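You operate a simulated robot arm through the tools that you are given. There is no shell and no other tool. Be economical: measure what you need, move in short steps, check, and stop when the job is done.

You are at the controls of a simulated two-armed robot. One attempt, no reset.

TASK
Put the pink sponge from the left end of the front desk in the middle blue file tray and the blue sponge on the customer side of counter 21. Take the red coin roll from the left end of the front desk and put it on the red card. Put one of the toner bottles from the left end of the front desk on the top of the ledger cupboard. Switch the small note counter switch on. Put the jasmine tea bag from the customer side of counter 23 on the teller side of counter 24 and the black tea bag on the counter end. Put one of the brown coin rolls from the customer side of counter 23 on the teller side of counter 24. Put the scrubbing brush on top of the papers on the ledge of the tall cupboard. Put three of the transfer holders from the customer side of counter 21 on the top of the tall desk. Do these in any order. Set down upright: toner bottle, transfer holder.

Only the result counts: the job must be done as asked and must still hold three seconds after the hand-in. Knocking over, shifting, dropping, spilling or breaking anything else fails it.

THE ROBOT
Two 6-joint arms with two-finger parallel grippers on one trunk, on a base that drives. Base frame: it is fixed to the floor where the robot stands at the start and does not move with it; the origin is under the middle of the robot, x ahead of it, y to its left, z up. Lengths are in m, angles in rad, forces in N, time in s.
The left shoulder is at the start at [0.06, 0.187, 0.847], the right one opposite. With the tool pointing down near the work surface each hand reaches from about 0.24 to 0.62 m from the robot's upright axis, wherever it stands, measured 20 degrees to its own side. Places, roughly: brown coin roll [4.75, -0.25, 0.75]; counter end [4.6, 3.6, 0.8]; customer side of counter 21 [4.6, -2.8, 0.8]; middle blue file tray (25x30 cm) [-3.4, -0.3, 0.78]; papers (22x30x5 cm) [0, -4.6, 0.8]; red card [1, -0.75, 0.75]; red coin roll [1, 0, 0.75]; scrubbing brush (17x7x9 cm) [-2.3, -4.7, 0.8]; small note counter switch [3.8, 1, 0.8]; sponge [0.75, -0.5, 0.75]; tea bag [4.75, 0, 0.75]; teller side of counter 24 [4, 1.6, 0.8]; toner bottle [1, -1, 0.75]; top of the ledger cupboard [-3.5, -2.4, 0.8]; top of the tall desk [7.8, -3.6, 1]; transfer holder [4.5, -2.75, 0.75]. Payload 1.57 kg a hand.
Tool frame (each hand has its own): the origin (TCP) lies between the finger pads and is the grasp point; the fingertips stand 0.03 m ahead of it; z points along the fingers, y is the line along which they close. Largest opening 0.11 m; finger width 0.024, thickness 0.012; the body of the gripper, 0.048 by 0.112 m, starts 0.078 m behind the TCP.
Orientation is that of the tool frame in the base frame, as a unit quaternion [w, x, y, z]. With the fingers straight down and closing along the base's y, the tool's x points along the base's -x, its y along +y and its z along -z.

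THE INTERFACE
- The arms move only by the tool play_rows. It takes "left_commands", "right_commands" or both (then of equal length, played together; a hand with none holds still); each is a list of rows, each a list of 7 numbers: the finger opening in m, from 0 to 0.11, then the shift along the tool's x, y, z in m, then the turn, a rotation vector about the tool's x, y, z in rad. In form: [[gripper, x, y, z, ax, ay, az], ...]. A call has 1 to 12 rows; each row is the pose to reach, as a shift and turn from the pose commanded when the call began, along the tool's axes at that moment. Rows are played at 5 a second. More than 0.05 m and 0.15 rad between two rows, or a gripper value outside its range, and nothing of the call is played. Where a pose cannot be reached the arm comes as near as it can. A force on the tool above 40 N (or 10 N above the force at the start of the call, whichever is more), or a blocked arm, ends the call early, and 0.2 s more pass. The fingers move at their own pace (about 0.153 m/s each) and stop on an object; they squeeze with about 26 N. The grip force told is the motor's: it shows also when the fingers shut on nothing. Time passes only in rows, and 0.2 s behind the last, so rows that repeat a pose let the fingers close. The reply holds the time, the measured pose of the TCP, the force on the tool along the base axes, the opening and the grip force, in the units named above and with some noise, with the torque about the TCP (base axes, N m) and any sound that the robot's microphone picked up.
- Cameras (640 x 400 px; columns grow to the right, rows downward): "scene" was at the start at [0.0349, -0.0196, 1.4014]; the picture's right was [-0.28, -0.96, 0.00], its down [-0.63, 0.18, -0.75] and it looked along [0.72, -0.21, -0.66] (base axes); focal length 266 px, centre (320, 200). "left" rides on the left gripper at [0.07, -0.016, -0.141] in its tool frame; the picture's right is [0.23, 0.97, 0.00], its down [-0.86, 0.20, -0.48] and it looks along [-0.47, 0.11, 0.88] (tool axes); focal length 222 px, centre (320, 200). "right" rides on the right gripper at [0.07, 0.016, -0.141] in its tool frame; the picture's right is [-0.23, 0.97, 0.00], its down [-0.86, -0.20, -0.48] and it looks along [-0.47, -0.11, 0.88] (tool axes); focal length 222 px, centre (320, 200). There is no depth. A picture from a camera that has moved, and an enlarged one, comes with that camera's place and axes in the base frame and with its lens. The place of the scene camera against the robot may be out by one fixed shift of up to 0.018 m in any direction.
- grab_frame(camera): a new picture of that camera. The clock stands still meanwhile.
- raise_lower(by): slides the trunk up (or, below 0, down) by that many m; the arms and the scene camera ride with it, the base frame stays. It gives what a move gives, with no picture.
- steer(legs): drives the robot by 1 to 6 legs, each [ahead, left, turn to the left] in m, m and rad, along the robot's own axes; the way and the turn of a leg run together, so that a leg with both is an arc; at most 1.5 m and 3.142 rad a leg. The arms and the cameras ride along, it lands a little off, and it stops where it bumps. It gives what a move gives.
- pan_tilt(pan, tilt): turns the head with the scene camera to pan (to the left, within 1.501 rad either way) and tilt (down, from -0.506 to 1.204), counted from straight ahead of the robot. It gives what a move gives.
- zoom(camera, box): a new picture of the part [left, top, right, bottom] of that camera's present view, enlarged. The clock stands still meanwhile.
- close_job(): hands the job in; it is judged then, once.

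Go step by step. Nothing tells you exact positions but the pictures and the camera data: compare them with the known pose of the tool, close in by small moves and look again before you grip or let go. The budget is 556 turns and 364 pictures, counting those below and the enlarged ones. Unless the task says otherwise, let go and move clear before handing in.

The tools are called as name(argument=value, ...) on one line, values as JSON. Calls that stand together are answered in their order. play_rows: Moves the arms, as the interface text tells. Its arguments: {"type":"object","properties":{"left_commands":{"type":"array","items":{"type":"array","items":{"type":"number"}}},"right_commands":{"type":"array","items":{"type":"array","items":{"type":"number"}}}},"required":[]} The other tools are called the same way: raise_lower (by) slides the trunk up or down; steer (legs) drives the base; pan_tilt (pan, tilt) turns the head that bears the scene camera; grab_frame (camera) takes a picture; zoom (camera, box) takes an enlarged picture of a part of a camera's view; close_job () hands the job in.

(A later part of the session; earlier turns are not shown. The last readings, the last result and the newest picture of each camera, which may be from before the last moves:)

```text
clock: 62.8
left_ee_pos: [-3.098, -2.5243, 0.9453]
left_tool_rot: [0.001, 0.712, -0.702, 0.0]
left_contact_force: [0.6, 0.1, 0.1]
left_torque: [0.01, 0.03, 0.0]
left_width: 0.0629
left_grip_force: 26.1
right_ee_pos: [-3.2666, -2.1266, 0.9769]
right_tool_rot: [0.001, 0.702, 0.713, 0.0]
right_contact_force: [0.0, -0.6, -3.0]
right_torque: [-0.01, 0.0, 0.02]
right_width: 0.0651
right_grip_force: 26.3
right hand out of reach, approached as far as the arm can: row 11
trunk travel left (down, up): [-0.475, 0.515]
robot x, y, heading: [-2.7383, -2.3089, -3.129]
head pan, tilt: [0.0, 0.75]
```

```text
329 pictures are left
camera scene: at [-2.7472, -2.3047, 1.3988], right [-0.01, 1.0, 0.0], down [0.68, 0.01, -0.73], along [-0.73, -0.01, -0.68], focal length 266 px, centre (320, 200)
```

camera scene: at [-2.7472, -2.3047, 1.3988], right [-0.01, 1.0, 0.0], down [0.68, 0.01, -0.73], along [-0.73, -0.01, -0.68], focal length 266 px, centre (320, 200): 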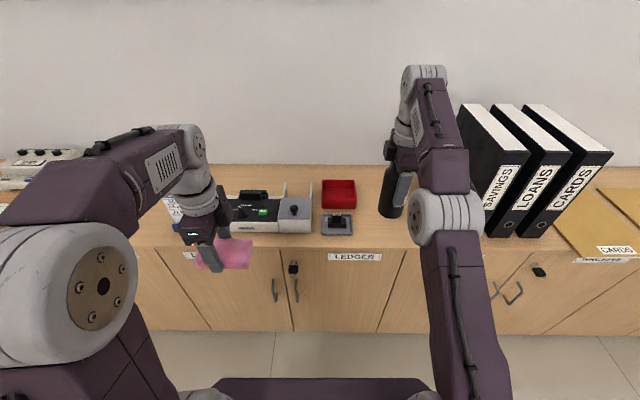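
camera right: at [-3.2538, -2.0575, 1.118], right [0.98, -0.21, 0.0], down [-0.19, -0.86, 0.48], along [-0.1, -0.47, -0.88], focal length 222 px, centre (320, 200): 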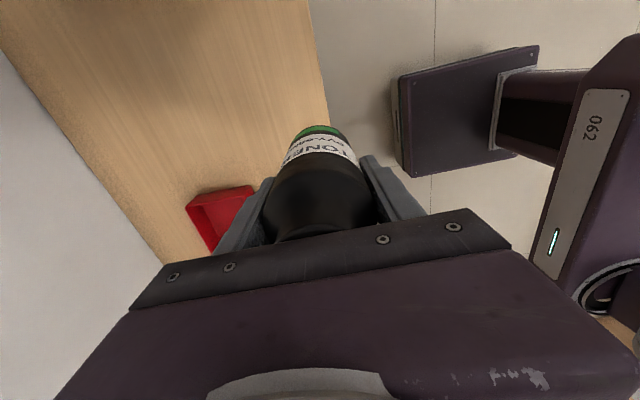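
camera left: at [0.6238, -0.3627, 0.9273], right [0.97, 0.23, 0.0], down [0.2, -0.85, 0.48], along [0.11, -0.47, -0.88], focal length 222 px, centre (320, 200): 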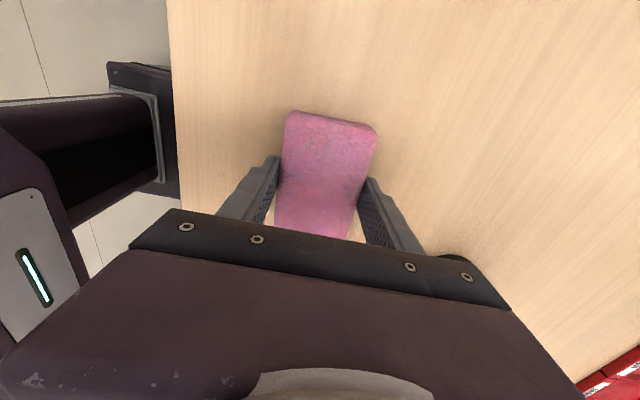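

steer(legs=[[0.08, 0, 0]])

play_rows(right_commands=[[0.0, 0, 0, 0.02, 0, 0, 0], [0.0, 0, 0, 0.04, 0, 0, 0]])

grab_frame(camera="right")

grab_frame(camera="scene")

```text
clock: 63.8
left_ee_pos: [-3.1785, -2.5258, 0.945]
left_tool_rot: [-0.001, 0.712, -0.702, 0.0]
left_contact_force: [-0.4, -0.2, -0.7]
left_torque: [0.02, -0.05, 0.0]
left_width: 0.0627
left_grip_force: 26.0
right_ee_pos: [-3.3478, -2.1266, 0.9757]
right_tool_rot: [0.0, 0.702, 0.712, 0.001]
right_contact_force: [-0.9, 0.0, -2.7]
right_torque: [0.01, -0.03, 0.02]
right_width: 0.0652
right_grip_force: 25.8
trunk travel left (down, up): [-0.475, 0.515]
robot x, y, heading: [-2.8185, -2.3078, -3.129]
head pan, tilt: [0.0, 0.75]
```

```text
clock: 64.4
left_ee_pos: [-3.178, -2.5242, 0.9445]
left_tool_rot: [0.0, 0.712, -0.702, 0.001]
left_contact_force: [-0.7, -0.2, -0.3]
left_torque: [0.01, -0.02, -0.02]
left_width: 0.063
left_grip_force: 26.3
right_ee_pos: [-3.3462, -2.1261, 0.9355]
right_tool_rot: [0.0, 0.703, 0.712, 0.001]
right_contact_force: [0.2, -0.1, -2.7]
right_torque: [0.0, -0.05, -0.01]
right_width: 0.0653
right_grip_force: 26.0
trunk travel left (down, up): [-0.475, 0.515]
robot x, y, heading: [-2.8171, -2.3143, -3.13]
head pan, tilt: [0.0, 0.75]
```

```text
328 pictures are left
camera right: at [-3.3326, -2.0573, 1.0773], right [0.98, -0.21, 0.0], down [-0.19, -0.86, 0.48], along [-0.1, -0.47, -0.88], focal length 222 px, centre (320, 200)
```

right: 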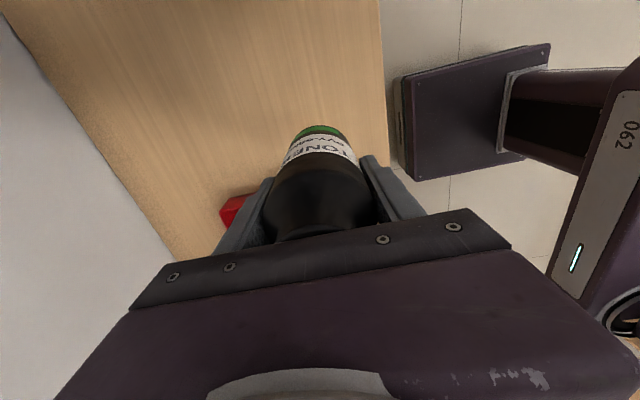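

```text
327 pictures are left
camera scene: at [-2.8278, -2.3057, 1.3987], right [-0.01, 1.0, 0.0], down [0.68, 0.01, -0.73], along [-0.73, -0.01, -0.68], focal length 266 px, centre (320, 200)
```

scene: 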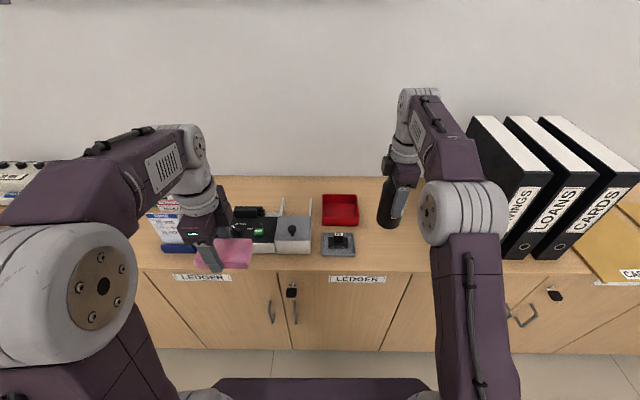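

play_rows(right_commands=[[0.0, 0, 0, 0.015, 0, 0, 0], [0.0, 0, 0, 0.03, 0, 0, 0], [0.0, 0, 0, 0.04, 0, 0, 0], [0.0, 0, 0, 0.05, 0, 0, 0], [0.0, 0, 0, 0.057, 0, 0, 0]])

zoom(camera="scene", box=[300, 150, 480, 280])

```text
clock: 65.6
left_ee_pos: [-3.1768, -2.525, 0.946]
left_tool_rot: [0.0, 0.712, -0.702, 0.0]
left_contact_force: [0.4, 1.0, 0.2]
left_torque: [-0.01, 0.02, -0.01]
left_width: 0.0626
left_grip_force: 26.2
right_ee_pos: [-3.3461, -2.1281, 0.8811]
right_tool_rot: [0.001, 0.702, 0.712, 0.001]
right_contact_force: [0.4, 0.0, -2.8]
right_torque: [0.01, 0.0, 0.0]
right_width: 0.0652
right_grip_force: 26.1
trunk travel left (down, up): [-0.475, 0.515]
robot x, y, heading: [-2.8192, -2.3123, -3.124]
head pan, tilt: [0.0, 0.75]
```

```text
3.08 times, centred on (390, 215) of scene
camera zoom: at [-2.827, -2.3058, 1.3987], right [-0.01, 1.0, 0.0], down [0.68, 0.01, -0.73], along [-0.73, -0.01, -0.68], focal length 817 px, centre (105, 154)
```

zoom: 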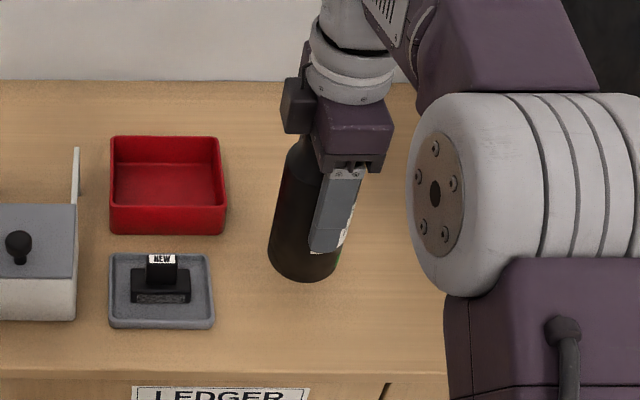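

play_rows(right_commands=[[0.0, 0, 0, 0.006, 0, 0, 0], [0.0, 0, 0, 0.012, 0, 0, 0], [0.0, 0, 0, 0.018, 0, 0, 0], [0.0, 0, 0, 0.024, 0, 0, 0]])

zoom(camera="scene", box=[300, 150, 480, 280])

```text
clock: 66.6
left_ee_pos: [-3.1753, -2.527, 0.9446]
left_tool_rot: [-0.001, 0.713, -0.702, 0.0]
left_contact_force: [0.1, 0.4, 0.0]
left_torque: [0.02, 0.03, 0.0]
left_width: 0.063
left_grip_force: 26.6
right_ee_pos: [-3.3457, -2.1293, 0.8551]
right_tool_rot: [0.0, 0.703, 0.711, 0.0]
right_contact_force: [-0.6, -0.6, -2.9]
right_torque: [-0.02, -0.02, 0.01]
right_width: 0.0655
right_grip_force: 25.5
trunk travel left (down, up): [-0.475, 0.515]
robot x, y, heading: [-2.8213, -2.3102, -3.13]
head pan, tilt: [0.0, 0.75]
```

```text
3.08 times, centred on (390, 215) of scene
camera zoom: at [-2.8271, -2.3058, 1.3987], right [-0.01, 1.0, 0.0], down [0.68, 0.01, -0.73], along [-0.73, -0.01, -0.68], focal length 817 px, centre (105, 154)
```

zoom: 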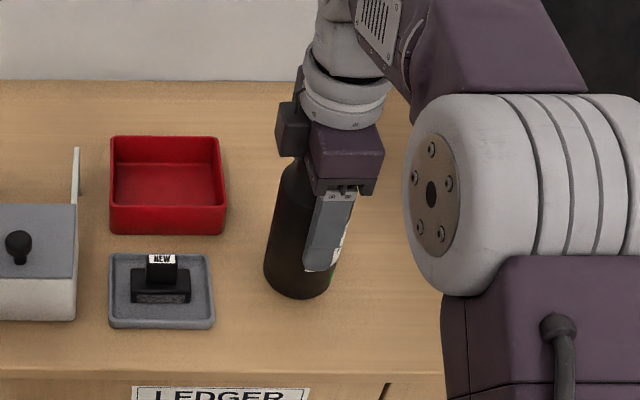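

play_rows(right_commands=[[0.0, 0, 0, 0.004, 0, 0, 0], [0.0, 0, 0, 0.008, 0, 0, 0], [0.0, 0, 0, 0.012, 0, 0, 0], [0.0, 0, 0, 0.015, 0, 0, 0]])

```text
clock: 67.6
left_ee_pos: [-3.1768, -2.5257, 0.9459]
left_tool_rot: [0.0, 0.712, -0.702, 0.0]
left_contact_force: [0.5, 0.0, -0.5]
left_torque: [0.02, 0.04, -0.04]
left_width: 0.0628
left_grip_force: 26.1
right_ee_pos: [-3.3467, -2.1288, 0.8408]
right_tool_rot: [0.001, 0.702, 0.713, 0.001]
right_contact_force: [0.2, -0.5, -2.6]
right_torque: [0.01, -0.01, -0.03]
right_width: 0.0653
right_grip_force: 25.7
trunk travel left (down, up): [-0.475, 0.515]
robot x, y, heading: [-2.8223, -2.3066, -3.127]
head pan, tilt: [0.0, 0.75]
```

play_rows(right_commands=[[0.0, 0, 0, 0.003, 0, 0, 0], [0.0, 0, 0, 0.006, 0, 0, 0]])

zoom(camera="scene", box=[300, 150, 480, 280])

grab_frame(camera="right")

```text
clock: 68.2
left_ee_pos: [-3.175, -2.5247, 0.9459]
left_tool_rot: [0.001, 0.712, -0.702, 0.0]
left_contact_force: [0.7, -0.6, -0.5]
left_torque: [-0.02, 0.02, -0.02]
left_width: 0.0629
left_grip_force: 25.9
right_ee_pos: [-3.3459, -2.1295, 0.8373]
right_tool_rot: [-0.003, 0.702, 0.712, -0.002]
right_contact_force: [-1.5, 0.6, 18.3]
right_torque: [-0.18, -0.45, 0.09]
right_width: 0.065
right_grip_force: 26.0
trunk travel left (down, up): [-0.475, 0.515]
robot x, y, heading: [-2.8206, -2.3094, -3.127]
head pan, tilt: [0.0, 0.75]
```

```text
3.08 times, centred on (390, 215) of scene
camera zoom: at [-2.8243, -2.3066, 1.3992], right [-0.01, 1.0, 0.0], down [0.68, 0.01, -0.73], along [-0.73, -0.01, -0.68], focal length 817 px, centre (105, 154)
```

zoom: 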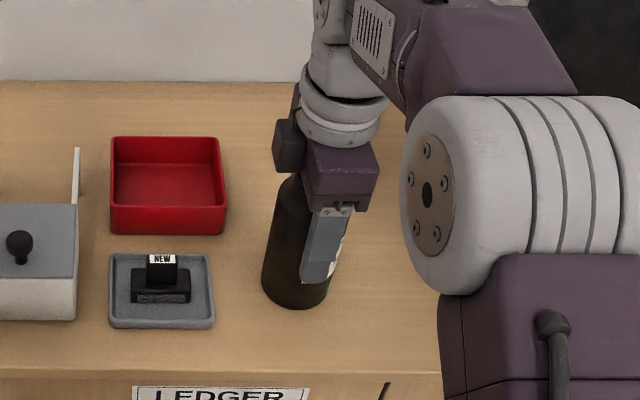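

```text
323 pictures are left
camera right: at [-3.3318, -2.0596, 0.9789], right [0.98, -0.21, -0.01], down [-0.18, -0.86, 0.48], along [-0.11, -0.47, -0.88], focal length 222 px, centre (320, 200)
```

right: 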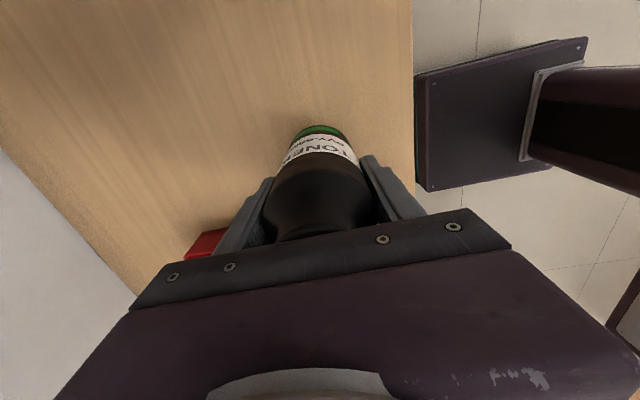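

play_rows(right_commands=[[0.0, 0, 0, -0.003, 0, 0, 0], [0.09, 0, 0, -0.003, 0, 0, 0], [0.11, 0, 0, -0.003, 0, 0, 0], [0.11, 0, 0, -0.003, 0, 0, 0], [0.11, 0, 0, -0.04, 0, 0, 0], [0.11, 0, 0, -0.08, 0, 0, 0], [0.11, 0, 0, -0.12, 0, 0, 0], [0.11, 0, 0, -0.14, 0, 0, 0]])

grab_frame(camera="right")

```text
clock: 70.0
left_ee_pos: [-3.1775, -2.5263, 0.9448]
left_tool_rot: [0.001, 0.711, -0.703, 0.0]
left_contact_force: [-1.1, 0.0, 0.0]
left_torque: [-0.03, -0.01, -0.02]
left_width: 0.0628
left_grip_force: 26.1
right_ee_pos: [-3.3483, -2.131, 0.9742]
right_tool_rot: [0.0, 0.702, 0.712, 0.0]
right_contact_force: [0.8, 0.5, -0.2]
right_torque: [0.02, 0.0, -0.03]
right_width: 0.1101
right_grip_force: 0.0
trunk travel left (down, up): [-0.475, 0.515]
robot x, y, heading: [-2.8135, -2.3099, -3.124]
head pan, tilt: [0.0, 0.75]
```

```text
322 pictures are left
camera right: at [-3.3347, -2.0611, 1.1152], right [0.98, -0.21, 0.0], down [-0.19, -0.86, 0.48], along [-0.1, -0.47, -0.88], focal length 222 px, centre (320, 200)
```

right: 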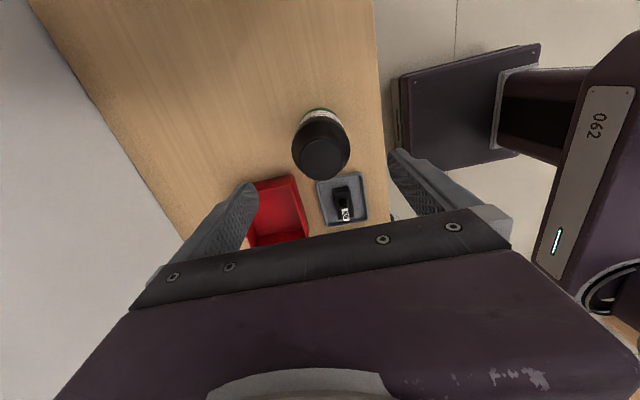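

steer(legs=[[-0.35, 0, 0], [0, -1.3, 0]])

pan_tilt(pan=-0.6, tilt=0.6)

grab_frame(camera="scene")

```text
clock: 78.5
left_ee_pos: [-2.8328, -1.2064, 0.9454]
left_tool_rot: [-0.001, -0.706, 0.708, 0.0]
left_contact_force: [-0.3, -0.9, -1.0]
left_torque: [-0.01, 0.0, 0.0]
left_width: 0.0629
left_grip_force: 26.0
right_ee_pos: [-2.9982, -0.8079, 0.9747]
right_tool_rot: [0.0, 0.708, 0.707, 0.0]
right_contact_force: [0.6, -0.7, -0.5]
right_torque: [0.0, -0.03, 0.01]
right_width: 0.11
right_grip_force: 0.0
trunk travel left (down, up): [-0.475, 0.515]
robot x, y, heading: [-2.4725, -0.997, 3.138]
head pan, tilt: [0.0, 0.75]
```

```text
clock: 79.5
left_ee_pos: [-2.8317, -1.2065, 0.9453]
left_tool_rot: [0.001, -0.706, 0.708, 0.0]
left_contact_force: [-0.5, 0.0, 0.0]
left_torque: [0.03, -0.01, 0.02]
left_width: 0.063
left_grip_force: 25.8
right_ee_pos: [-2.9972, -0.8092, 0.9745]
right_tool_rot: [0.001, 0.707, 0.707, 0.0]
right_contact_force: [0.1, -0.4, -0.6]
right_torque: [-0.03, 0.01, 0.01]
right_width: 0.1101
right_grip_force: 0.1
trunk travel left (down, up): [-0.475, 0.515]
robot x, y, heading: [-2.4633, -0.9926, 3.141]
head pan, tilt: [-0.6, 0.6]
```

```text
321 pictures are left
camera scene: at [-2.4691, -0.9423, 1.4116], right [0.57, 0.82, 0.0], down [0.47, -0.32, -0.82], along [-0.68, 0.47, -0.57], focal length 266 px, centre (320, 200)
```

scene: 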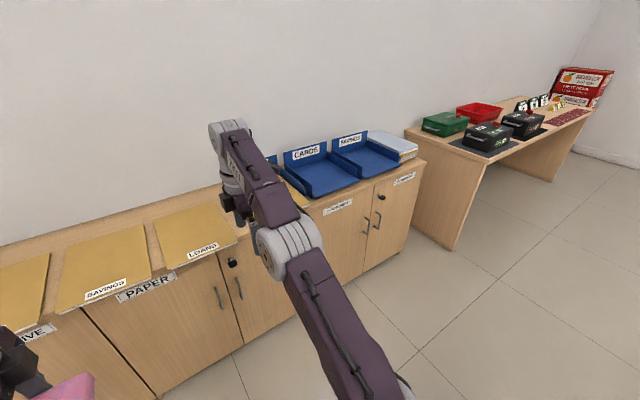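

steer(legs=[[0, -0.9, 0], [0.38, 0, 0]])

pan_tilt(pan=0.2, tilt=0.9)

grab_frame(camera="scene")

grab_frame(camera="left")

```text
clock: 86.2
left_ee_pos: [-3.2124, -0.3067, 0.9465]
left_tool_rot: [0.0, -0.704, 0.71, 0.0]
left_contact_force: [-0.5, 0.6, -0.4]
left_torque: [0.02, -0.04, -0.04]
left_width: 0.063
left_grip_force: 26.5
right_ee_pos: [-3.3741, 0.0924, 0.9732]
right_tool_rot: [0.0, 0.71, 0.704, 0.0]
right_contact_force: [-0.8, 0.1, 0.2]
right_torque: [-0.03, -0.02, 0.0]
right_width: 0.1103
right_grip_force: 0.0
trunk travel left (down, up): [-0.475, 0.515]
robot x, y, heading: [-2.8505, -0.0994, 3.133]
head pan, tilt: [-0.6, 0.6]
```

```text
clock: 87.3
left_ee_pos: [-3.2133, -0.3066, 0.9458]
left_tool_rot: [0.0, -0.704, 0.71, 0.0]
left_contact_force: [0.3, -0.4, -0.5]
left_torque: [0.0, 0.0, -0.01]
left_width: 0.0627
left_grip_force: 26.3
right_ee_pos: [-3.3745, 0.0926, 0.9756]
right_tool_rot: [-0.001, 0.71, 0.704, 0.001]
right_contact_force: [-0.6, -0.1, -1.0]
right_torque: [-0.03, 0.0, 0.03]
right_width: 0.11
right_grip_force: 0.1
trunk travel left (down, up): [-0.475, 0.515]
robot x, y, heading: [-2.8468, -0.099, 3.137]
head pan, tilt: [0.201, 0.901]
```

```text
320 pictures are left
camera scene: at [-2.849, -0.1101, 1.3869], right [-0.19, 0.98, 0.0], down [0.77, 0.15, -0.62], along [-0.61, -0.12, -0.78], focal length 266 px, centre (320, 200)
```

scene: 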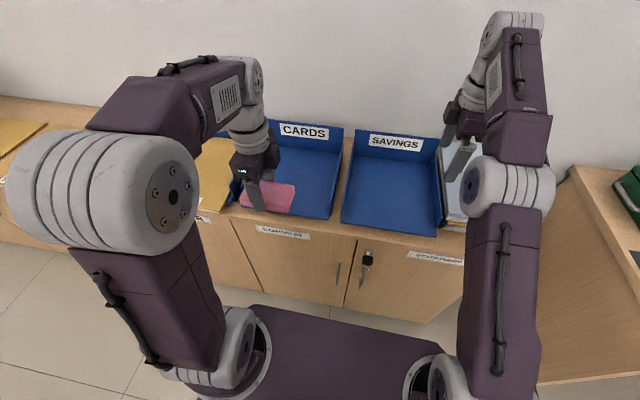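

```text
319 pictures are left
camera left: at [-3.196, -0.3767, 1.0862], right [-0.98, -0.22, 0.0], down [-0.19, 0.86, 0.48], along [-0.1, 0.47, -0.88], focal length 222 px, centre (320, 200)
```

left: 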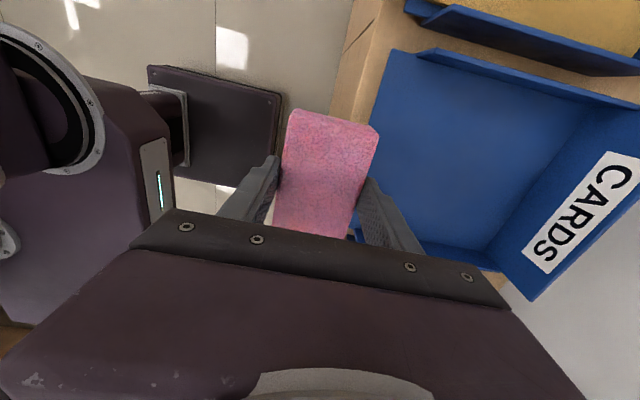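

steer(legs=[[0.05, 0, 0]])

play_rows(left_commands=[[0.0, 0, 0.04, 0.0, 0, 0, 0], [0.0, 0, 0.08, 0.0, 0, 0, 0], [0.0, 0, 0.12, 0.01, 0, 0, 0], [0.0, 0, 0.152, 0.03, 0, 0, 0], [0.0, 0, 0.152, 0.07, 0, 0, 0], [0.0, 0, 0.152, 0.1, 0, 0, 0]])

grab_frame(camera="left")

grab_frame(camera="scene")

```text
clock: 88.3
left_ee_pos: [-3.2642, -0.3065, 0.9443]
left_tool_rot: [0.001, -0.704, 0.71, -0.001]
left_contact_force: [-1.7, 0.8, 0.5]
left_torque: [0.01, -0.01, -0.02]
left_width: 0.0628
left_grip_force: 26.1
right_ee_pos: [-3.425, 0.0925, 0.9726]
right_tool_rot: [0.0, 0.71, 0.704, 0.0]
right_contact_force: [-0.2, 0.1, -0.2]
right_torque: [0.01, -0.03, 0.02]
right_width: 0.1101
right_grip_force: 0.2
trunk travel left (down, up): [-0.475, 0.515]
robot x, y, heading: [-2.8944, -0.0991, 3.135]
head pan, tilt: [0.201, 0.901]
```

```text
clock: 89.7
left_ee_pos: [-3.4147, -0.3051, 0.8445]
left_tool_rot: [0.0, -0.704, 0.71, 0.001]
left_contact_force: [0.0, 0.4, -2.0]
left_torque: [-0.02, 0.0, 0.03]
left_width: 0.0629
left_grip_force: 25.7
right_ee_pos: [-3.4262, 0.0925, 0.9738]
right_tool_rot: [0.0, 0.71, 0.704, 0.0]
right_contact_force: [-0.3, 0.6, 0.2]
right_torque: [0.01, 0.01, 0.0]
right_width: 0.11
right_grip_force: 0.1
trunk travel left (down, up): [-0.475, 0.515]
robot x, y, heading: [-2.8972, -0.0964, 3.133]
head pan, tilt: [0.201, 0.901]
```

```text
318 pictures are left
camera left: at [-3.3983, -0.3752, 0.9859], right [-0.98, -0.22, 0.0], down [-0.19, 0.86, 0.48], along [-0.1, 0.47, -0.88], focal length 222 px, centre (320, 200)
```

left: 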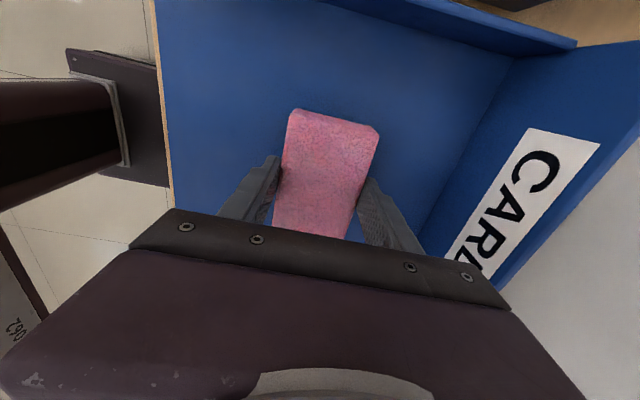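

```text
317 pictures are left
camera scene: at [-2.8998, -0.11, 1.3868], right [-0.19, 0.98, 0.0], down [0.77, 0.15, -0.62], along [-0.61, -0.12, -0.78], focal length 266 px, centre (320, 200)
```

scene: 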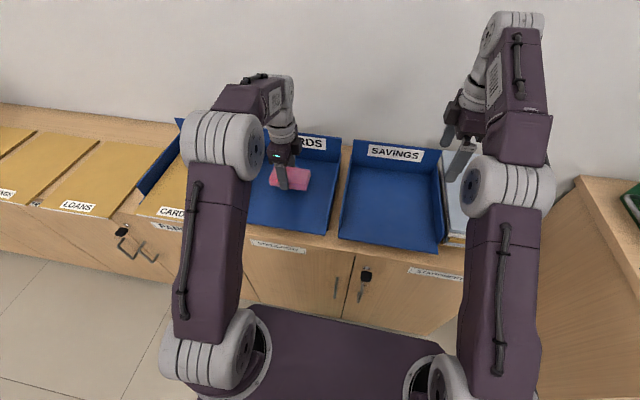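

play_rows(left_commands=[[0.0, 0, 0, 0.02, 0, 0, 0], [0.0, 0, 0, 0.035, 0, 0, 0], [0.0, 0, 0, 0.042, 0, 0, 0], [0.0, 0, 0, 0.048, 0, 0, 0], [0.0, 0, 0, 0.052, 0, 0, 0]])

grab_frame(camera="left")

```text
clock: 90.6
left_ee_pos: [-3.4141, -0.3059, 0.8084]
left_tool_rot: [-0.005, -0.704, 0.71, 0.003]
left_contact_force: [5.4, 0.8, 19.3]
left_torque: [0.05, -0.85, 0.04]
left_width: 0.0628
left_grip_force: 26.2
right_ee_pos: [-3.4222, 0.0936, 0.9752]
right_tool_rot: [-0.001, 0.71, 0.704, -0.001]
right_contact_force: [0.7, -0.7, 0.6]
right_torque: [0.0, 0.05, 0.0]
right_width: 0.1098
right_grip_force: 0.0
trunk travel left (down, up): [-0.475, 0.515]
robot x, y, heading: [-2.8997, -0.1011, 3.134]
head pan, tilt: [0.201, 0.901]
stopped in row 4 (left hand): the force on the tool passed its limit at 56 N (the readings are from after the stop); the commanded pose is now the measured one
```

```text
316 pictures are left
camera left: at [-3.3951, -0.3749, 0.9492], right [-0.98, -0.22, 0.01], down [-0.19, 0.86, 0.48], along [-0.11, 0.47, -0.88], focal length 222 px, centre (320, 200)
```

left: 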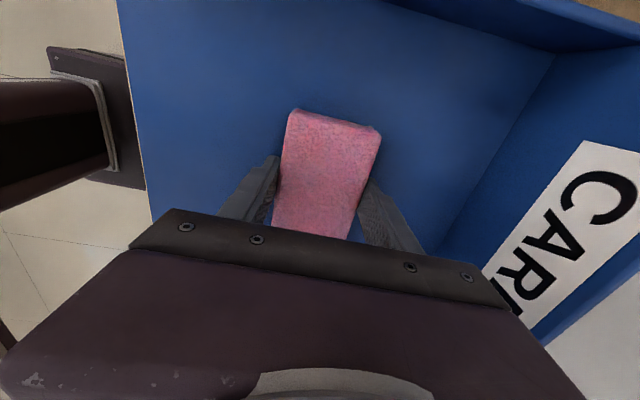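

play_rows(left_commands=[[0.0, 0, 0, -0.004, 0, 0, 0], [0.08, 0, 0, -0.004, 0, 0, 0], [0.11, 0, 0, -0.004, 0, 0, 0], [0.11, 0, 0, -0.004, 0, 0, 0], [0.11, 0, 0, -0.04, 0, 0, 0], [0.11, 0, 0, -0.085, 0, 0, 0], [0.11, 0, 0, -0.13, 0, 0, 0]])

grab_frame(camera="left")

grab_frame(camera="scene")

```text
clock: 92.2
left_ee_pos: [-3.4134, -0.3097, 0.9362]
left_tool_rot: [-0.003, -0.704, 0.711, 0.002]
left_contact_force: [-0.3, 0.5, 0.7]
left_torque: [0.0, 0.01, 0.01]
left_width: 0.1099
left_grip_force: 0.1
right_ee_pos: [-3.4246, 0.0927, 0.9741]
right_tool_rot: [0.0, 0.71, 0.704, 0.0]
right_contact_force: [0.6, -0.3, -0.5]
right_torque: [0.06, 0.0, 0.01]
right_width: 0.11
right_grip_force: 0.0
trunk travel left (down, up): [-0.475, 0.515]
robot x, y, heading: [-2.8991, -0.098, 3.137]
head pan, tilt: [0.201, 0.901]
```

```text
315 pictures are left
camera left: at [-3.3964, -0.3777, 1.0782], right [-0.98, -0.22, 0.01], down [-0.19, 0.86, 0.48], along [-0.11, 0.47, -0.88], focal length 222 px, centre (320, 200)
```

left: 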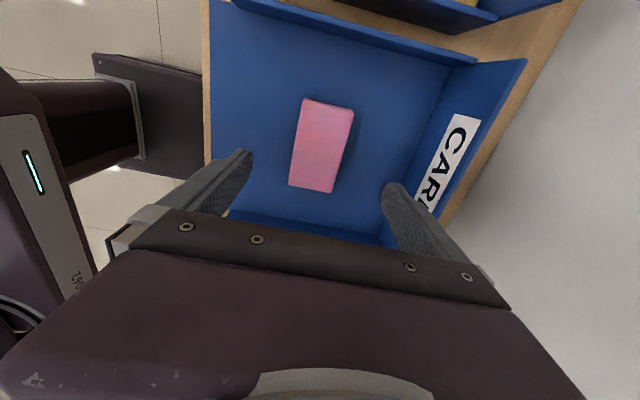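

```text
314 pictures are left
camera scene: at [-2.8984, -0.1097, 1.3868], right [-0.19, 0.98, 0.0], down [0.77, 0.15, -0.62], along [-0.61, -0.12, -0.78], focal length 266 px, centre (320, 200)
```

scene: 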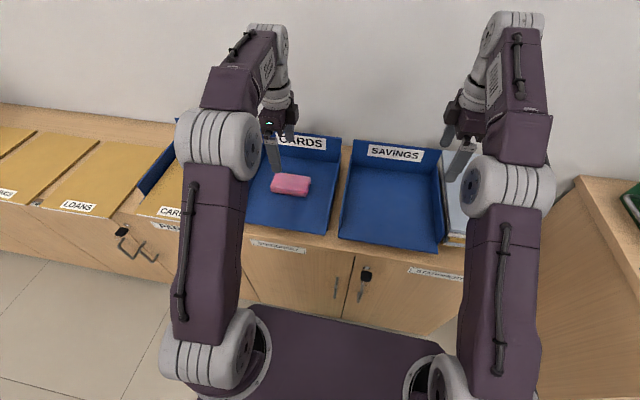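

steer(legs=[[-0.45, 0, 0], [0, 1.4, 0], [0, 0.6, 0], [0, 0, 1.576]])

pan_tilt(pan=0.0, tilt=0.5)

grab_frame(camera="scene")

```text
clock: 108.2
left_ee_pos: [-2.2781, -2.6205, 0.9364]
left_tool_rot: [0.004, 1.0, -0.016, 0.0]
left_contact_force: [0.6, 0.1, 0.0]
left_torque: [0.02, 0.0, -0.02]
left_width: 0.1102
left_grip_force: 0.1
right_ee_pos: [-2.6781, -2.6209, 0.9745]
right_tool_rot: [0.0, 0.017, 1.0, -0.001]
right_contact_force: [0.6, 0.0, 0.2]
right_torque: [-0.01, -0.01, 0.01]
right_width: 0.1098
right_grip_force: 0.1
trunk travel left (down, up): [-0.475, 0.515]
robot x, y, heading: [-2.4781, -2.0988, -1.607]
head pan, tilt: [0.201, 0.901]
```

```text
clock: 109.1
left_ee_pos: [-2.2791, -2.6209, 0.9371]
left_tool_rot: [0.004, 1.0, -0.017, 0.001]
left_contact_force: [0.5, -0.3, 0.7]
left_torque: [0.03, -0.01, -0.02]
left_width: 0.1099
left_grip_force: 0.1
right_ee_pos: [-2.6794, -2.6203, 0.9751]
right_tool_rot: [0.0, 0.017, 1.0, 0.0]
right_contact_force: [1.0, 0.0, -0.5]
right_torque: [0.0, -0.01, 0.0]
right_width: 0.1099
right_grip_force: 0.0
trunk travel left (down, up): [-0.475, 0.515]
robot x, y, heading: [-2.4745, -2.0998, -1.607]
head pan, tilt: [0.0, 0.499]
```

```text
313 pictures are left
camera scene: at [-2.4621, -2.1263, 1.4206], right [-1.0, 0.03, 0.0], down [0.02, 0.48, -0.88], along [-0.03, -0.88, -0.48], focal length 266 px, centre (320, 200)
```

scene: 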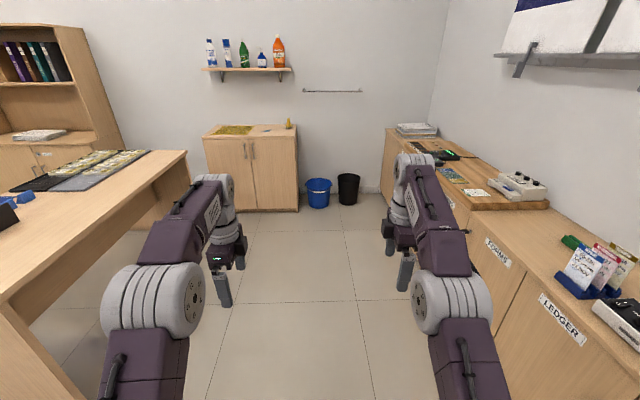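

zoom(camera="scene", box=[190, 100, 310, 175])

zoom(camera="scene", box=[0, 80, 200, 205])

```text
5.33 times, centred on (250, 138) of scene
camera zoom: at [-2.4621, -2.1263, 1.4206], right [-1.0, 0.03, 0.0], down [0.02, 0.48, -0.88], along [-0.03, -0.88, -0.48], focal length 1416 px, centre (693, 533)
```

zoom: 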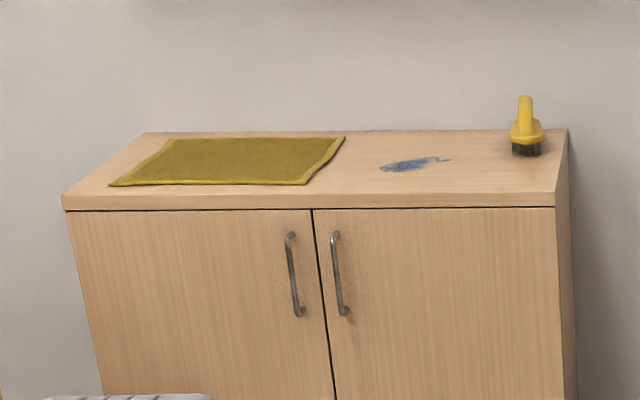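

```text
3.20 times, centred on (100, 142) of scene
camera zoom: at [-2.4621, -2.1263, 1.4206], right [-1.0, 0.03, 0.0], down [0.02, 0.48, -0.88], along [-0.03, -0.88, -0.48], focal length 850 px, centre (1024, 384)
```

zoom: 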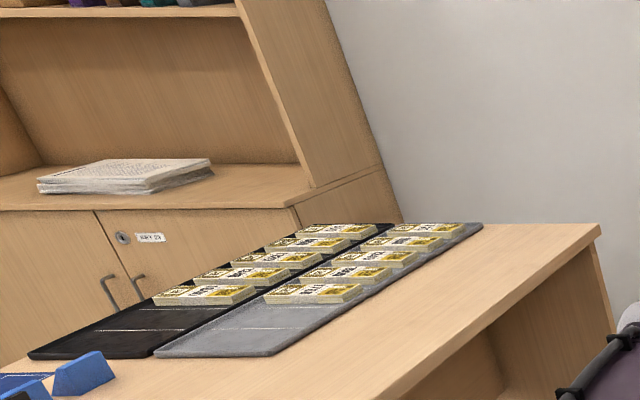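

steer(legs=[[0, 0, 0.036], [1.5, 0, 0], [0.15, 0, 0]])

play_rows(left_commands=[[0.11, 0, 0, -0.01, 0, 0, -0.143], [0.11, 0, 0, -0.02, 0, 0, -0.286], [0.11, 0, 0, -0.03, 0, 0, -0.428], [0.11, 0, 0, -0.04, 0, 0, -0.571], [0.11, 0, 0, -0.05, 0, 0, -0.714], [0.11, 0, 0, -0.06, 0, 0, -0.857], [0.11, 0, 0, -0.06, 0, 0, -1.0], [0.11, 0, 0, -0.06, 0, 0, -1.142], [0.11, 0, 0, -0.06, 0, 0, -1.285], [0.11, 0, 0, -0.06, 0, 0, -1.428], [0.11, 0, 0, -0.06, 0, 0, -1.571]])

pan_tilt(pan=0.2, tilt=0.7)

grab_frame(camera="scene")

grab_frame(camera="left")

```text
clock: 117.9
left_ee_pos: [-2.2467, -4.2691, 0.9366]
left_tool_rot: [0.003, 1.0, 0.005, 0.001]
left_contact_force: [0.0, -0.6, -0.6]
left_torque: [0.01, -0.01, -0.01]
left_width: 0.1099
left_grip_force: 0.0
right_ee_pos: [-2.6468, -4.2868, 0.9741]
right_tool_rot: [0.001, -0.005, 1.0, 0.0]
right_contact_force: [0.5, -0.7, 0.2]
right_torque: [0.0, 0.0, 0.01]
right_width: 0.1099
right_grip_force: 0.0
trunk travel left (down, up): [-0.475, 0.515]
robot x, y, heading: [-2.4643, -3.7552, -1.561]
head pan, tilt: [0.0, 0.499]
```

```text
clock: 120.3
left_ee_pos: [-2.246, -4.2667, 0.9966]
left_tool_rot: [0.003, 0.702, 0.712, -0.003]
left_contact_force: [0.0, -0.2, 1.4]
left_torque: [0.04, 0.03, -0.02]
left_width: 0.11
left_grip_force: 0.1
right_ee_pos: [-2.6475, -4.2858, 0.9743]
right_tool_rot: [0.0, -0.005, 1.0, 0.001]
right_contact_force: [0.4, 0.3, -0.5]
right_torque: [0.03, -0.01, -0.05]
right_width: 0.1098
right_grip_force: 0.0
trunk travel left (down, up): [-0.475, 0.515]
robot x, y, heading: [-2.4672, -3.7566, -1.563]
head pan, tilt: [0.0, 0.499]
```

```text
clock: 121.0
left_ee_pos: [-2.2463, -4.2676, 0.9968]
left_tool_rot: [0.003, 0.704, 0.71, -0.002]
left_contact_force: [0.1, 0.4, 0.2]
left_torque: [-0.04, -0.01, -0.01]
left_width: 0.1099
left_grip_force: 0.1
right_ee_pos: [-2.6473, -4.2854, 0.9757]
right_tool_rot: [-0.001, -0.005, 1.0, 0.0]
right_contact_force: [1.2, 0.5, 0.1]
right_torque: [0.02, 0.03, -0.01]
right_width: 0.11
right_grip_force: 0.1
trunk travel left (down, up): [-0.475, 0.515]
robot x, y, heading: [-2.4644, -3.7536, -1.565]
head pan, tilt: [0.201, 0.7]
```

```text
310 pictures are left
camera scene: at [-2.4341, -3.7751, 1.403], right [-0.98, -0.21, 0.0], down [-0.13, 0.63, -0.77], along [0.16, -0.75, -0.64], focal length 266 px, centre (320, 200)
```

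scene: 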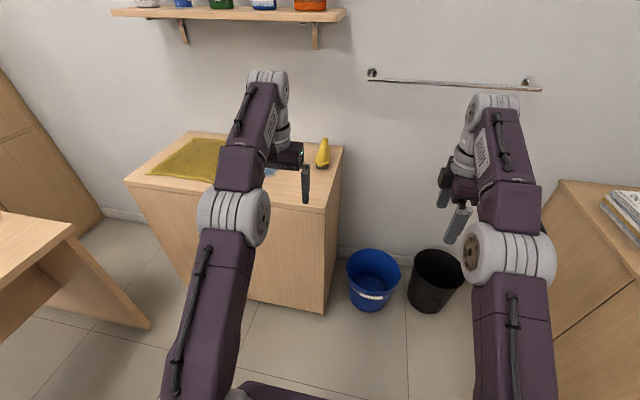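

```text
309 pictures are left
camera left: at [-2.2623, -4.1971, 1.1367], right [0.97, 0.24, 0.0], down [0.21, -0.85, 0.48], along [0.11, -0.47, -0.87], focal length 222 px, centre (320, 200)
```

left: 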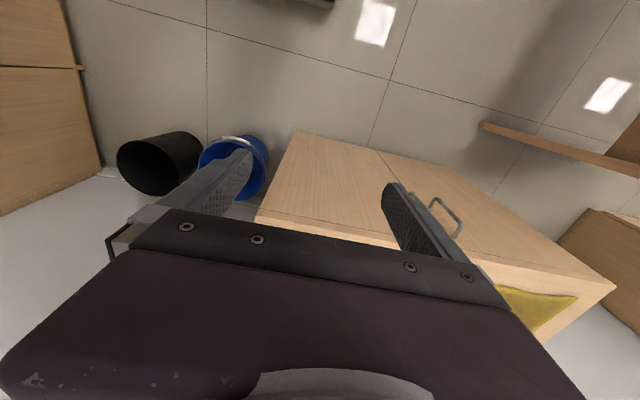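

steer(legs=[[0.42, 0, 0]])

pan_tilt(pan=0.2, tilt=0.95)

grab_frame(camera="scene")

grab_frame(camera="left")

```text
clock: 123.6
left_ee_pos: [-2.2419, -4.6825, 0.9962]
left_tool_rot: [0.003, 0.703, 0.711, -0.003]
left_contact_force: [0.2, 0.4, -0.8]
left_torque: [0.03, 0.0, -0.03]
left_width: 0.1102
left_grip_force: 0.1
right_ee_pos: [-2.6418, -4.7018, 0.9732]
right_tool_rot: [-0.001, -0.005, 1.0, 0.0]
right_contact_force: [-0.5, -0.4, -0.5]
right_torque: [0.04, -0.03, 0.01]
right_width: 0.1098
right_grip_force: 0.0
trunk travel left (down, up): [-0.475, 0.515]
robot x, y, heading: [-2.4607, -4.1735, -1.555]
head pan, tilt: [0.201, 0.7]
```

```text
clock: 124.4
left_ee_pos: [-2.2421, -4.6815, 0.9962]
left_tool_rot: [0.003, 0.704, 0.71, -0.002]
left_contact_force: [-0.3, -0.1, -0.1]
left_torque: [0.01, 0.0, 0.02]
left_width: 0.1098
left_grip_force: 0.0
right_ee_pos: [-2.6432, -4.7001, 0.9749]
right_tool_rot: [0.0, -0.005, 1.0, 0.0]
right_contact_force: [0.4, 0.1, 0.6]
right_torque: [0.03, 0.02, -0.03]
right_width: 0.1101
right_grip_force: 0.0
trunk travel left (down, up): [-0.475, 0.515]
robot x, y, heading: [-2.4633, -4.172, -1.557]
head pan, tilt: [0.201, 0.949]
```

```text
308 pictures are left
camera scene: at [-2.4324, -4.1778, 1.3833], right [-0.98, -0.21, 0.0], down [-0.17, 0.79, -0.58], along [0.12, -0.57, -0.81], focal length 266 px, centre (320, 200)
```

scene: 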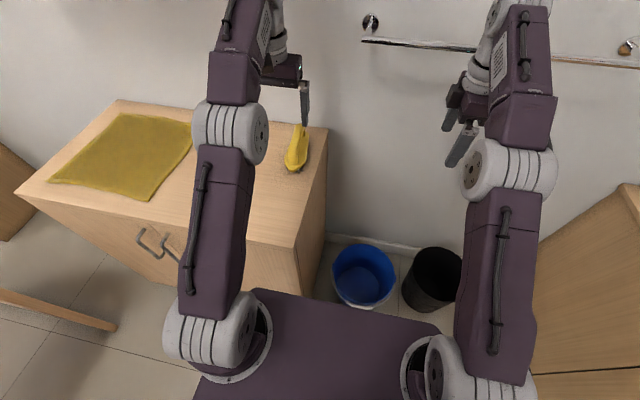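

```text
307 pictures are left
camera left: at [-2.2577, -4.6115, 1.1368], right [0.97, 0.24, 0.0], down [0.21, -0.85, 0.48], along [0.11, -0.47, -0.87], focal length 222 px, centre (320, 200)
```

left: 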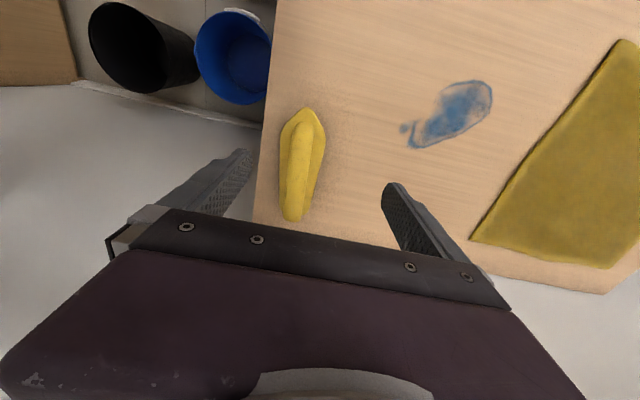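

play_rows(left_commands=[[0.11, -0.03, -0.01, 0.03, 0, 0, 0], [0.11, -0.06, -0.018, 0.06, 0, 0, 0], [0.11, -0.07, -0.018, 0.1, 0, 0, 0], [0.11, -0.07, -0.018, 0.14, 0, 0, 0]])

grab_frame(camera="left")

zoom(camera="scene", box=[230, 60, 370, 200])

```text
clock: 125.4
left_ee_pos: [-2.2589, -4.7492, 0.8541]
left_tool_rot: [0.003, 0.703, 0.711, -0.001]
left_contact_force: [0.4, -0.2, 0.2]
left_torque: [0.04, 0.01, -0.03]
left_width: 0.1104
left_grip_force: 0.0
left hand out of reach, approached as far as the arm can: row 1, 2, 3, 4
right_ee_pos: [-2.6415, -4.7005, 0.9738]
right_tool_rot: [0.0, -0.005, 1.0, 0.0]
right_contact_force: [0.1, -0.2, -0.6]
right_torque: [-0.01, 0.01, 0.02]
right_width: 0.1099
right_grip_force: 0.0
trunk travel left (down, up): [-0.475, 0.515]
robot x, y, heading: [-2.4602, -4.1705, -1.561]
head pan, tilt: [0.201, 0.949]
```

```text
306 pictures are left
camera left: at [-2.2754, -4.6792, 0.995], right [0.97, 0.24, 0.0], down [0.21, -0.85, 0.48], along [0.11, -0.47, -0.87], focal length 222 px, centre (320, 200)
```

left: 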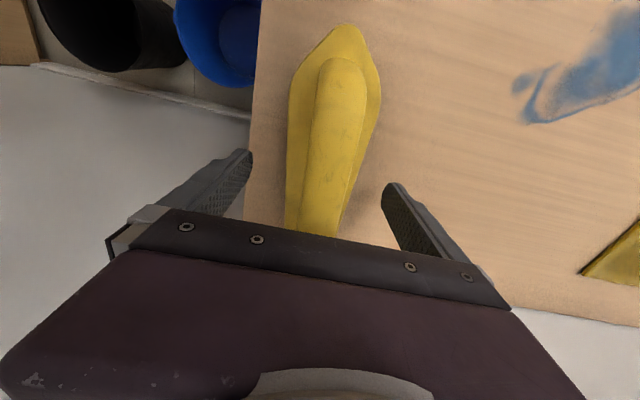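

```text
2.86 times, centred on (300, 130) of scene
camera zoom: at [-2.4324, -4.1781, 1.3832], right [-0.98, -0.21, 0.0], down [-0.17, 0.8, -0.58], along [0.12, -0.57, -0.81], focal length 759 px, centre (377, 400)
```

zoom: 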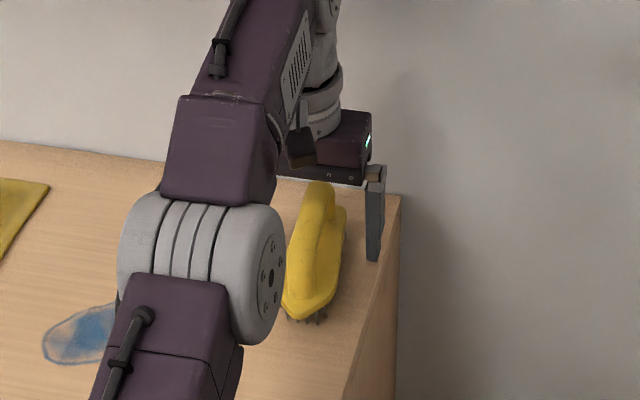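

play_rows(left_commands=[[0.11, 0.015, 0, 0.03, 0, 0, 0], [0.11, 0.015, 0, 0.056, 0, 0, 0], [0.0, 0.015, 0, 0.056, 0, 0, 0], [0.0, 0.015, 0, 0.056, 0, 0, 0], [0.0, 0.015, 0, 0.056, 0, 0, 0]])

grab_frame(camera="left")

```text
clock: 125.9
left_ee_pos: [-2.2601, -4.7355, 0.8305]
left_tool_rot: [0.01, 0.704, 0.71, -0.011]
left_contact_force: [0.3, 14.2, 19.9]
left_torque: [0.68, 0.75, -0.53]
left_width: 0.1098
left_grip_force: 0.1
right_ee_pos: [-2.642, -4.6985, 0.9758]
right_tool_rot: [-0.001, -0.004, 1.0, -0.001]
right_contact_force: [-0.4, -0.9, 1.0]
right_torque: [0.04, 0.02, -0.01]
right_width: 0.1101
right_grip_force: 0.2
trunk travel left (down, up): [-0.475, 0.515]
robot x, y, heading: [-2.4625, -4.1693, -1.56]
head pan, tilt: [0.201, 0.949]
stopped in row 2 (left hand): the force on the tool passed its limit at 58 N (the readings are from after the stop); the commanded pose is now the measured one
```

```text
304 pictures are left
camera left: at [-2.276, -4.6623, 0.9691], right [0.97, 0.24, -0.01], down [0.21, -0.84, 0.5], along [0.11, -0.49, -0.86], focal length 222 px, centre (320, 200)
```

left: 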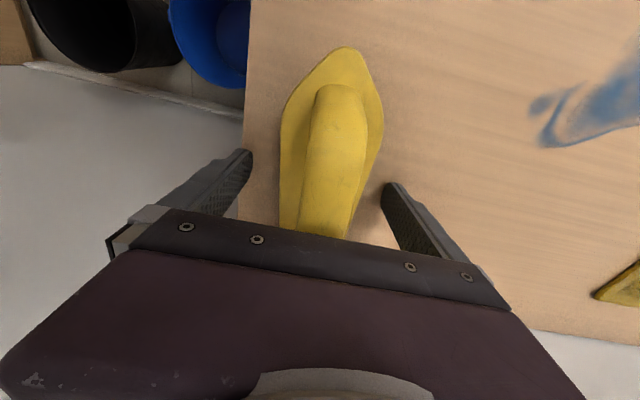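

play_rows(left_commands=[[0.11, 0, 0, -0.01, 0, 0, 0], [0.08, 0, 0, -0.01, 0, 0, 0], [0.0, 0, 0, -0.01, 0, 0, 0], [0.0, 0, 0, -0.01, 0, 0, 0], [0.0, 0, 0, -0.01, 0, 0, 0]])

grab_frame(camera="left")

zoom(camera="scene", box=[230, 60, 370, 200])

```text
clock: 127.1
left_ee_pos: [-2.2593, -4.7385, 0.8373]
left_tool_rot: [0.011, 0.703, 0.711, -0.01]
left_contact_force: [0.2, -1.0, 2.4]
left_torque: [-0.01, 0.07, 0.09]
left_width: 0.0577
left_grip_force: 25.8
right_ee_pos: [-2.6412, -4.7008, 0.9756]
right_tool_rot: [0.0, -0.005, 1.0, 0.001]
right_contact_force: [-0.2, -0.6, 0.0]
right_torque: [-0.02, 0.04, 0.02]
right_width: 0.11
right_grip_force: 0.1
trunk travel left (down, up): [-0.475, 0.515]
robot x, y, heading: [-2.4653, -4.1714, -1.563]
head pan, tilt: [0.201, 0.949]
```

```text
303 pictures are left
camera left: at [-2.2754, -4.6652, 0.9759], right [0.97, 0.24, -0.01], down [0.21, -0.84, 0.5], along [0.11, -0.49, -0.86], focal length 222 px, centre (320, 200)
```

left: 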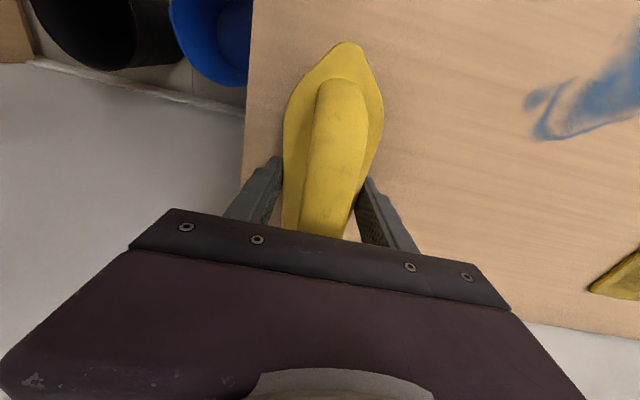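

```text
2.86 times, centred on (300, 130) of scene
camera zoom: at [-2.4324, -4.1779, 1.3832], right [-0.98, -0.21, 0.0], down [-0.17, 0.8, -0.58], along [0.12, -0.57, -0.81], focal length 759 px, centre (377, 400)
```

zoom: 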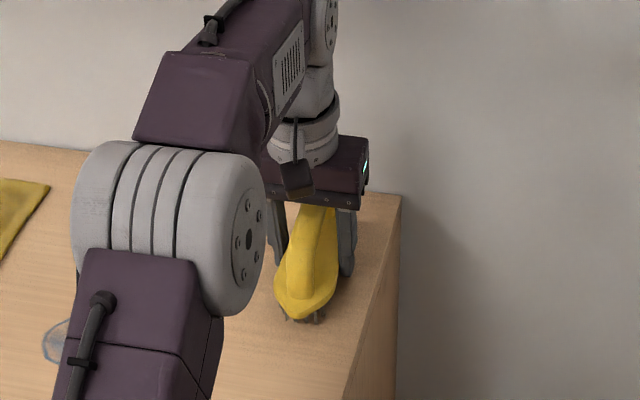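

play_rows(left_commands=[[0.0, 0, 0, -0.04, 0, 0, 0], [0.0, 0, 0, -0.08, 0, 0, 0], [0.0, 0.03, 0, -0.11, 0, 0, 0], [0.0, 0.07, 0, -0.14, 0, 0, 0], [0.0, 0.11, 0, -0.15, 0, 0, 0], [0.0, 0.15, 0, -0.16, 0, 0, 0]])

steer(legs=[[-1.5, 0, 0], [-0.7, 0, 0], [0, 1.3, 0], [0, 1.3, 0]])

pan_tilt(pan=0.0, tilt=0.45)

grab_frame(camera="scene")

grab_frame(camera="left")

```text
clock: 128.5
left_ee_pos: [-2.2625, -4.5818, 0.9926]
left_tool_rot: [0.012, 0.703, 0.711, -0.011]
left_contact_force: [0.6, -0.2, -1.6]
left_torque: [-0.03, -0.03, 0.0]
left_width: 0.0574
left_grip_force: 25.8
right_ee_pos: [-2.6427, -4.7, 0.9747]
right_tool_rot: [0.0, -0.005, 1.0, -0.001]
right_contact_force: [0.3, 0.5, 0.0]
right_torque: [-0.01, -0.02, 0.0]
right_width: 0.1101
right_grip_force: 0.1
trunk travel left (down, up): [-0.475, 0.515]
robot x, y, heading: [-2.4614, -4.1698, -1.559]
head pan, tilt: [0.201, 0.949]
```

```text
clock: 151.8
left_ee_pos: [0.3117, -2.2883, 0.9931]
left_tool_rot: [0.01, 0.701, 0.713, -0.01]
left_contact_force: [0.1, -0.4, -1.4]
left_torque: [0.0, 0.04, -0.03]
left_width: 0.0575
left_grip_force: 25.7
right_ee_pos: [-0.0673, -2.406, 0.9743]
right_tool_rot: [0.0, -0.008, 1.0, 0.0]
right_contact_force: [-0.9, -0.1, -0.8]
right_torque: [0.02, 0.03, -0.01]
right_width: 0.1101
right_grip_force: 0.2
trunk travel left (down, up): [-0.475, 0.515]
robot x, y, heading: [0.1106, -1.8773, -1.553]
head pan, tilt: [0.201, 0.949]
```

```text
clock: 152.7
left_ee_pos: [0.3118, -2.2881, 0.9924]
left_tool_rot: [0.01, 0.701, 0.713, -0.01]
left_contact_force: [0.9, 0.2, -2.1]
left_torque: [-0.01, -0.02, 0.0]
left_width: 0.0576
left_grip_force: 26.4
right_ee_pos: [-0.0668, -2.406, 0.975]
right_tool_rot: [-0.001, -0.009, 1.0, -0.001]
right_contact_force: [-0.1, 1.2, -0.4]
right_torque: [-0.01, 0.0, 0.01]
right_width: 0.1102
right_grip_force: 0.1
trunk travel left (down, up): [-0.475, 0.515]
robot x, y, heading: [0.1087, -1.8755, -1.551]
head pan, tilt: [0.0, 0.45]
```

```text
301 pictures are left
camera scene: at [0.1256, -1.9043, 1.4251], right [-1.0, -0.02, 0.0], down [-0.01, 0.44, -0.9], along [0.02, -0.9, -0.44], focal length 266 px, centre (320, 200)
```

scene: 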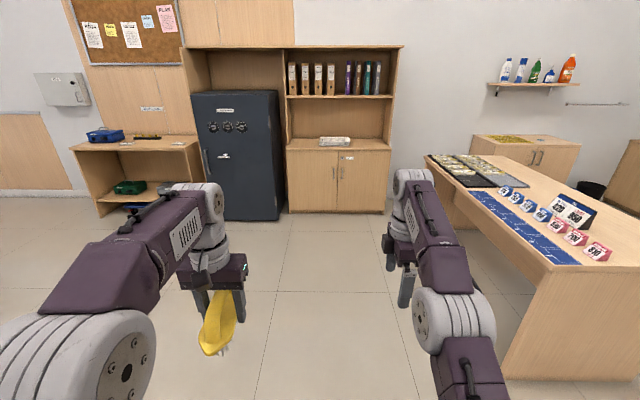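

```text
300 pictures are left
camera left: at [0.2955, -2.2145, 1.1318], right [0.97, 0.24, -0.01], down [0.21, -0.84, 0.5], along [0.12, -0.49, -0.86], focal length 222 px, centre (320, 200)
```

left: 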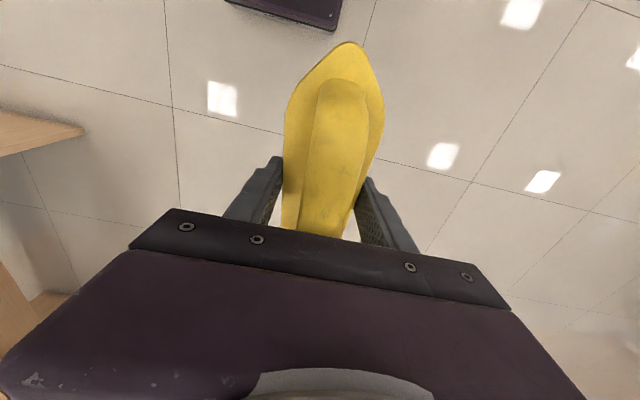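

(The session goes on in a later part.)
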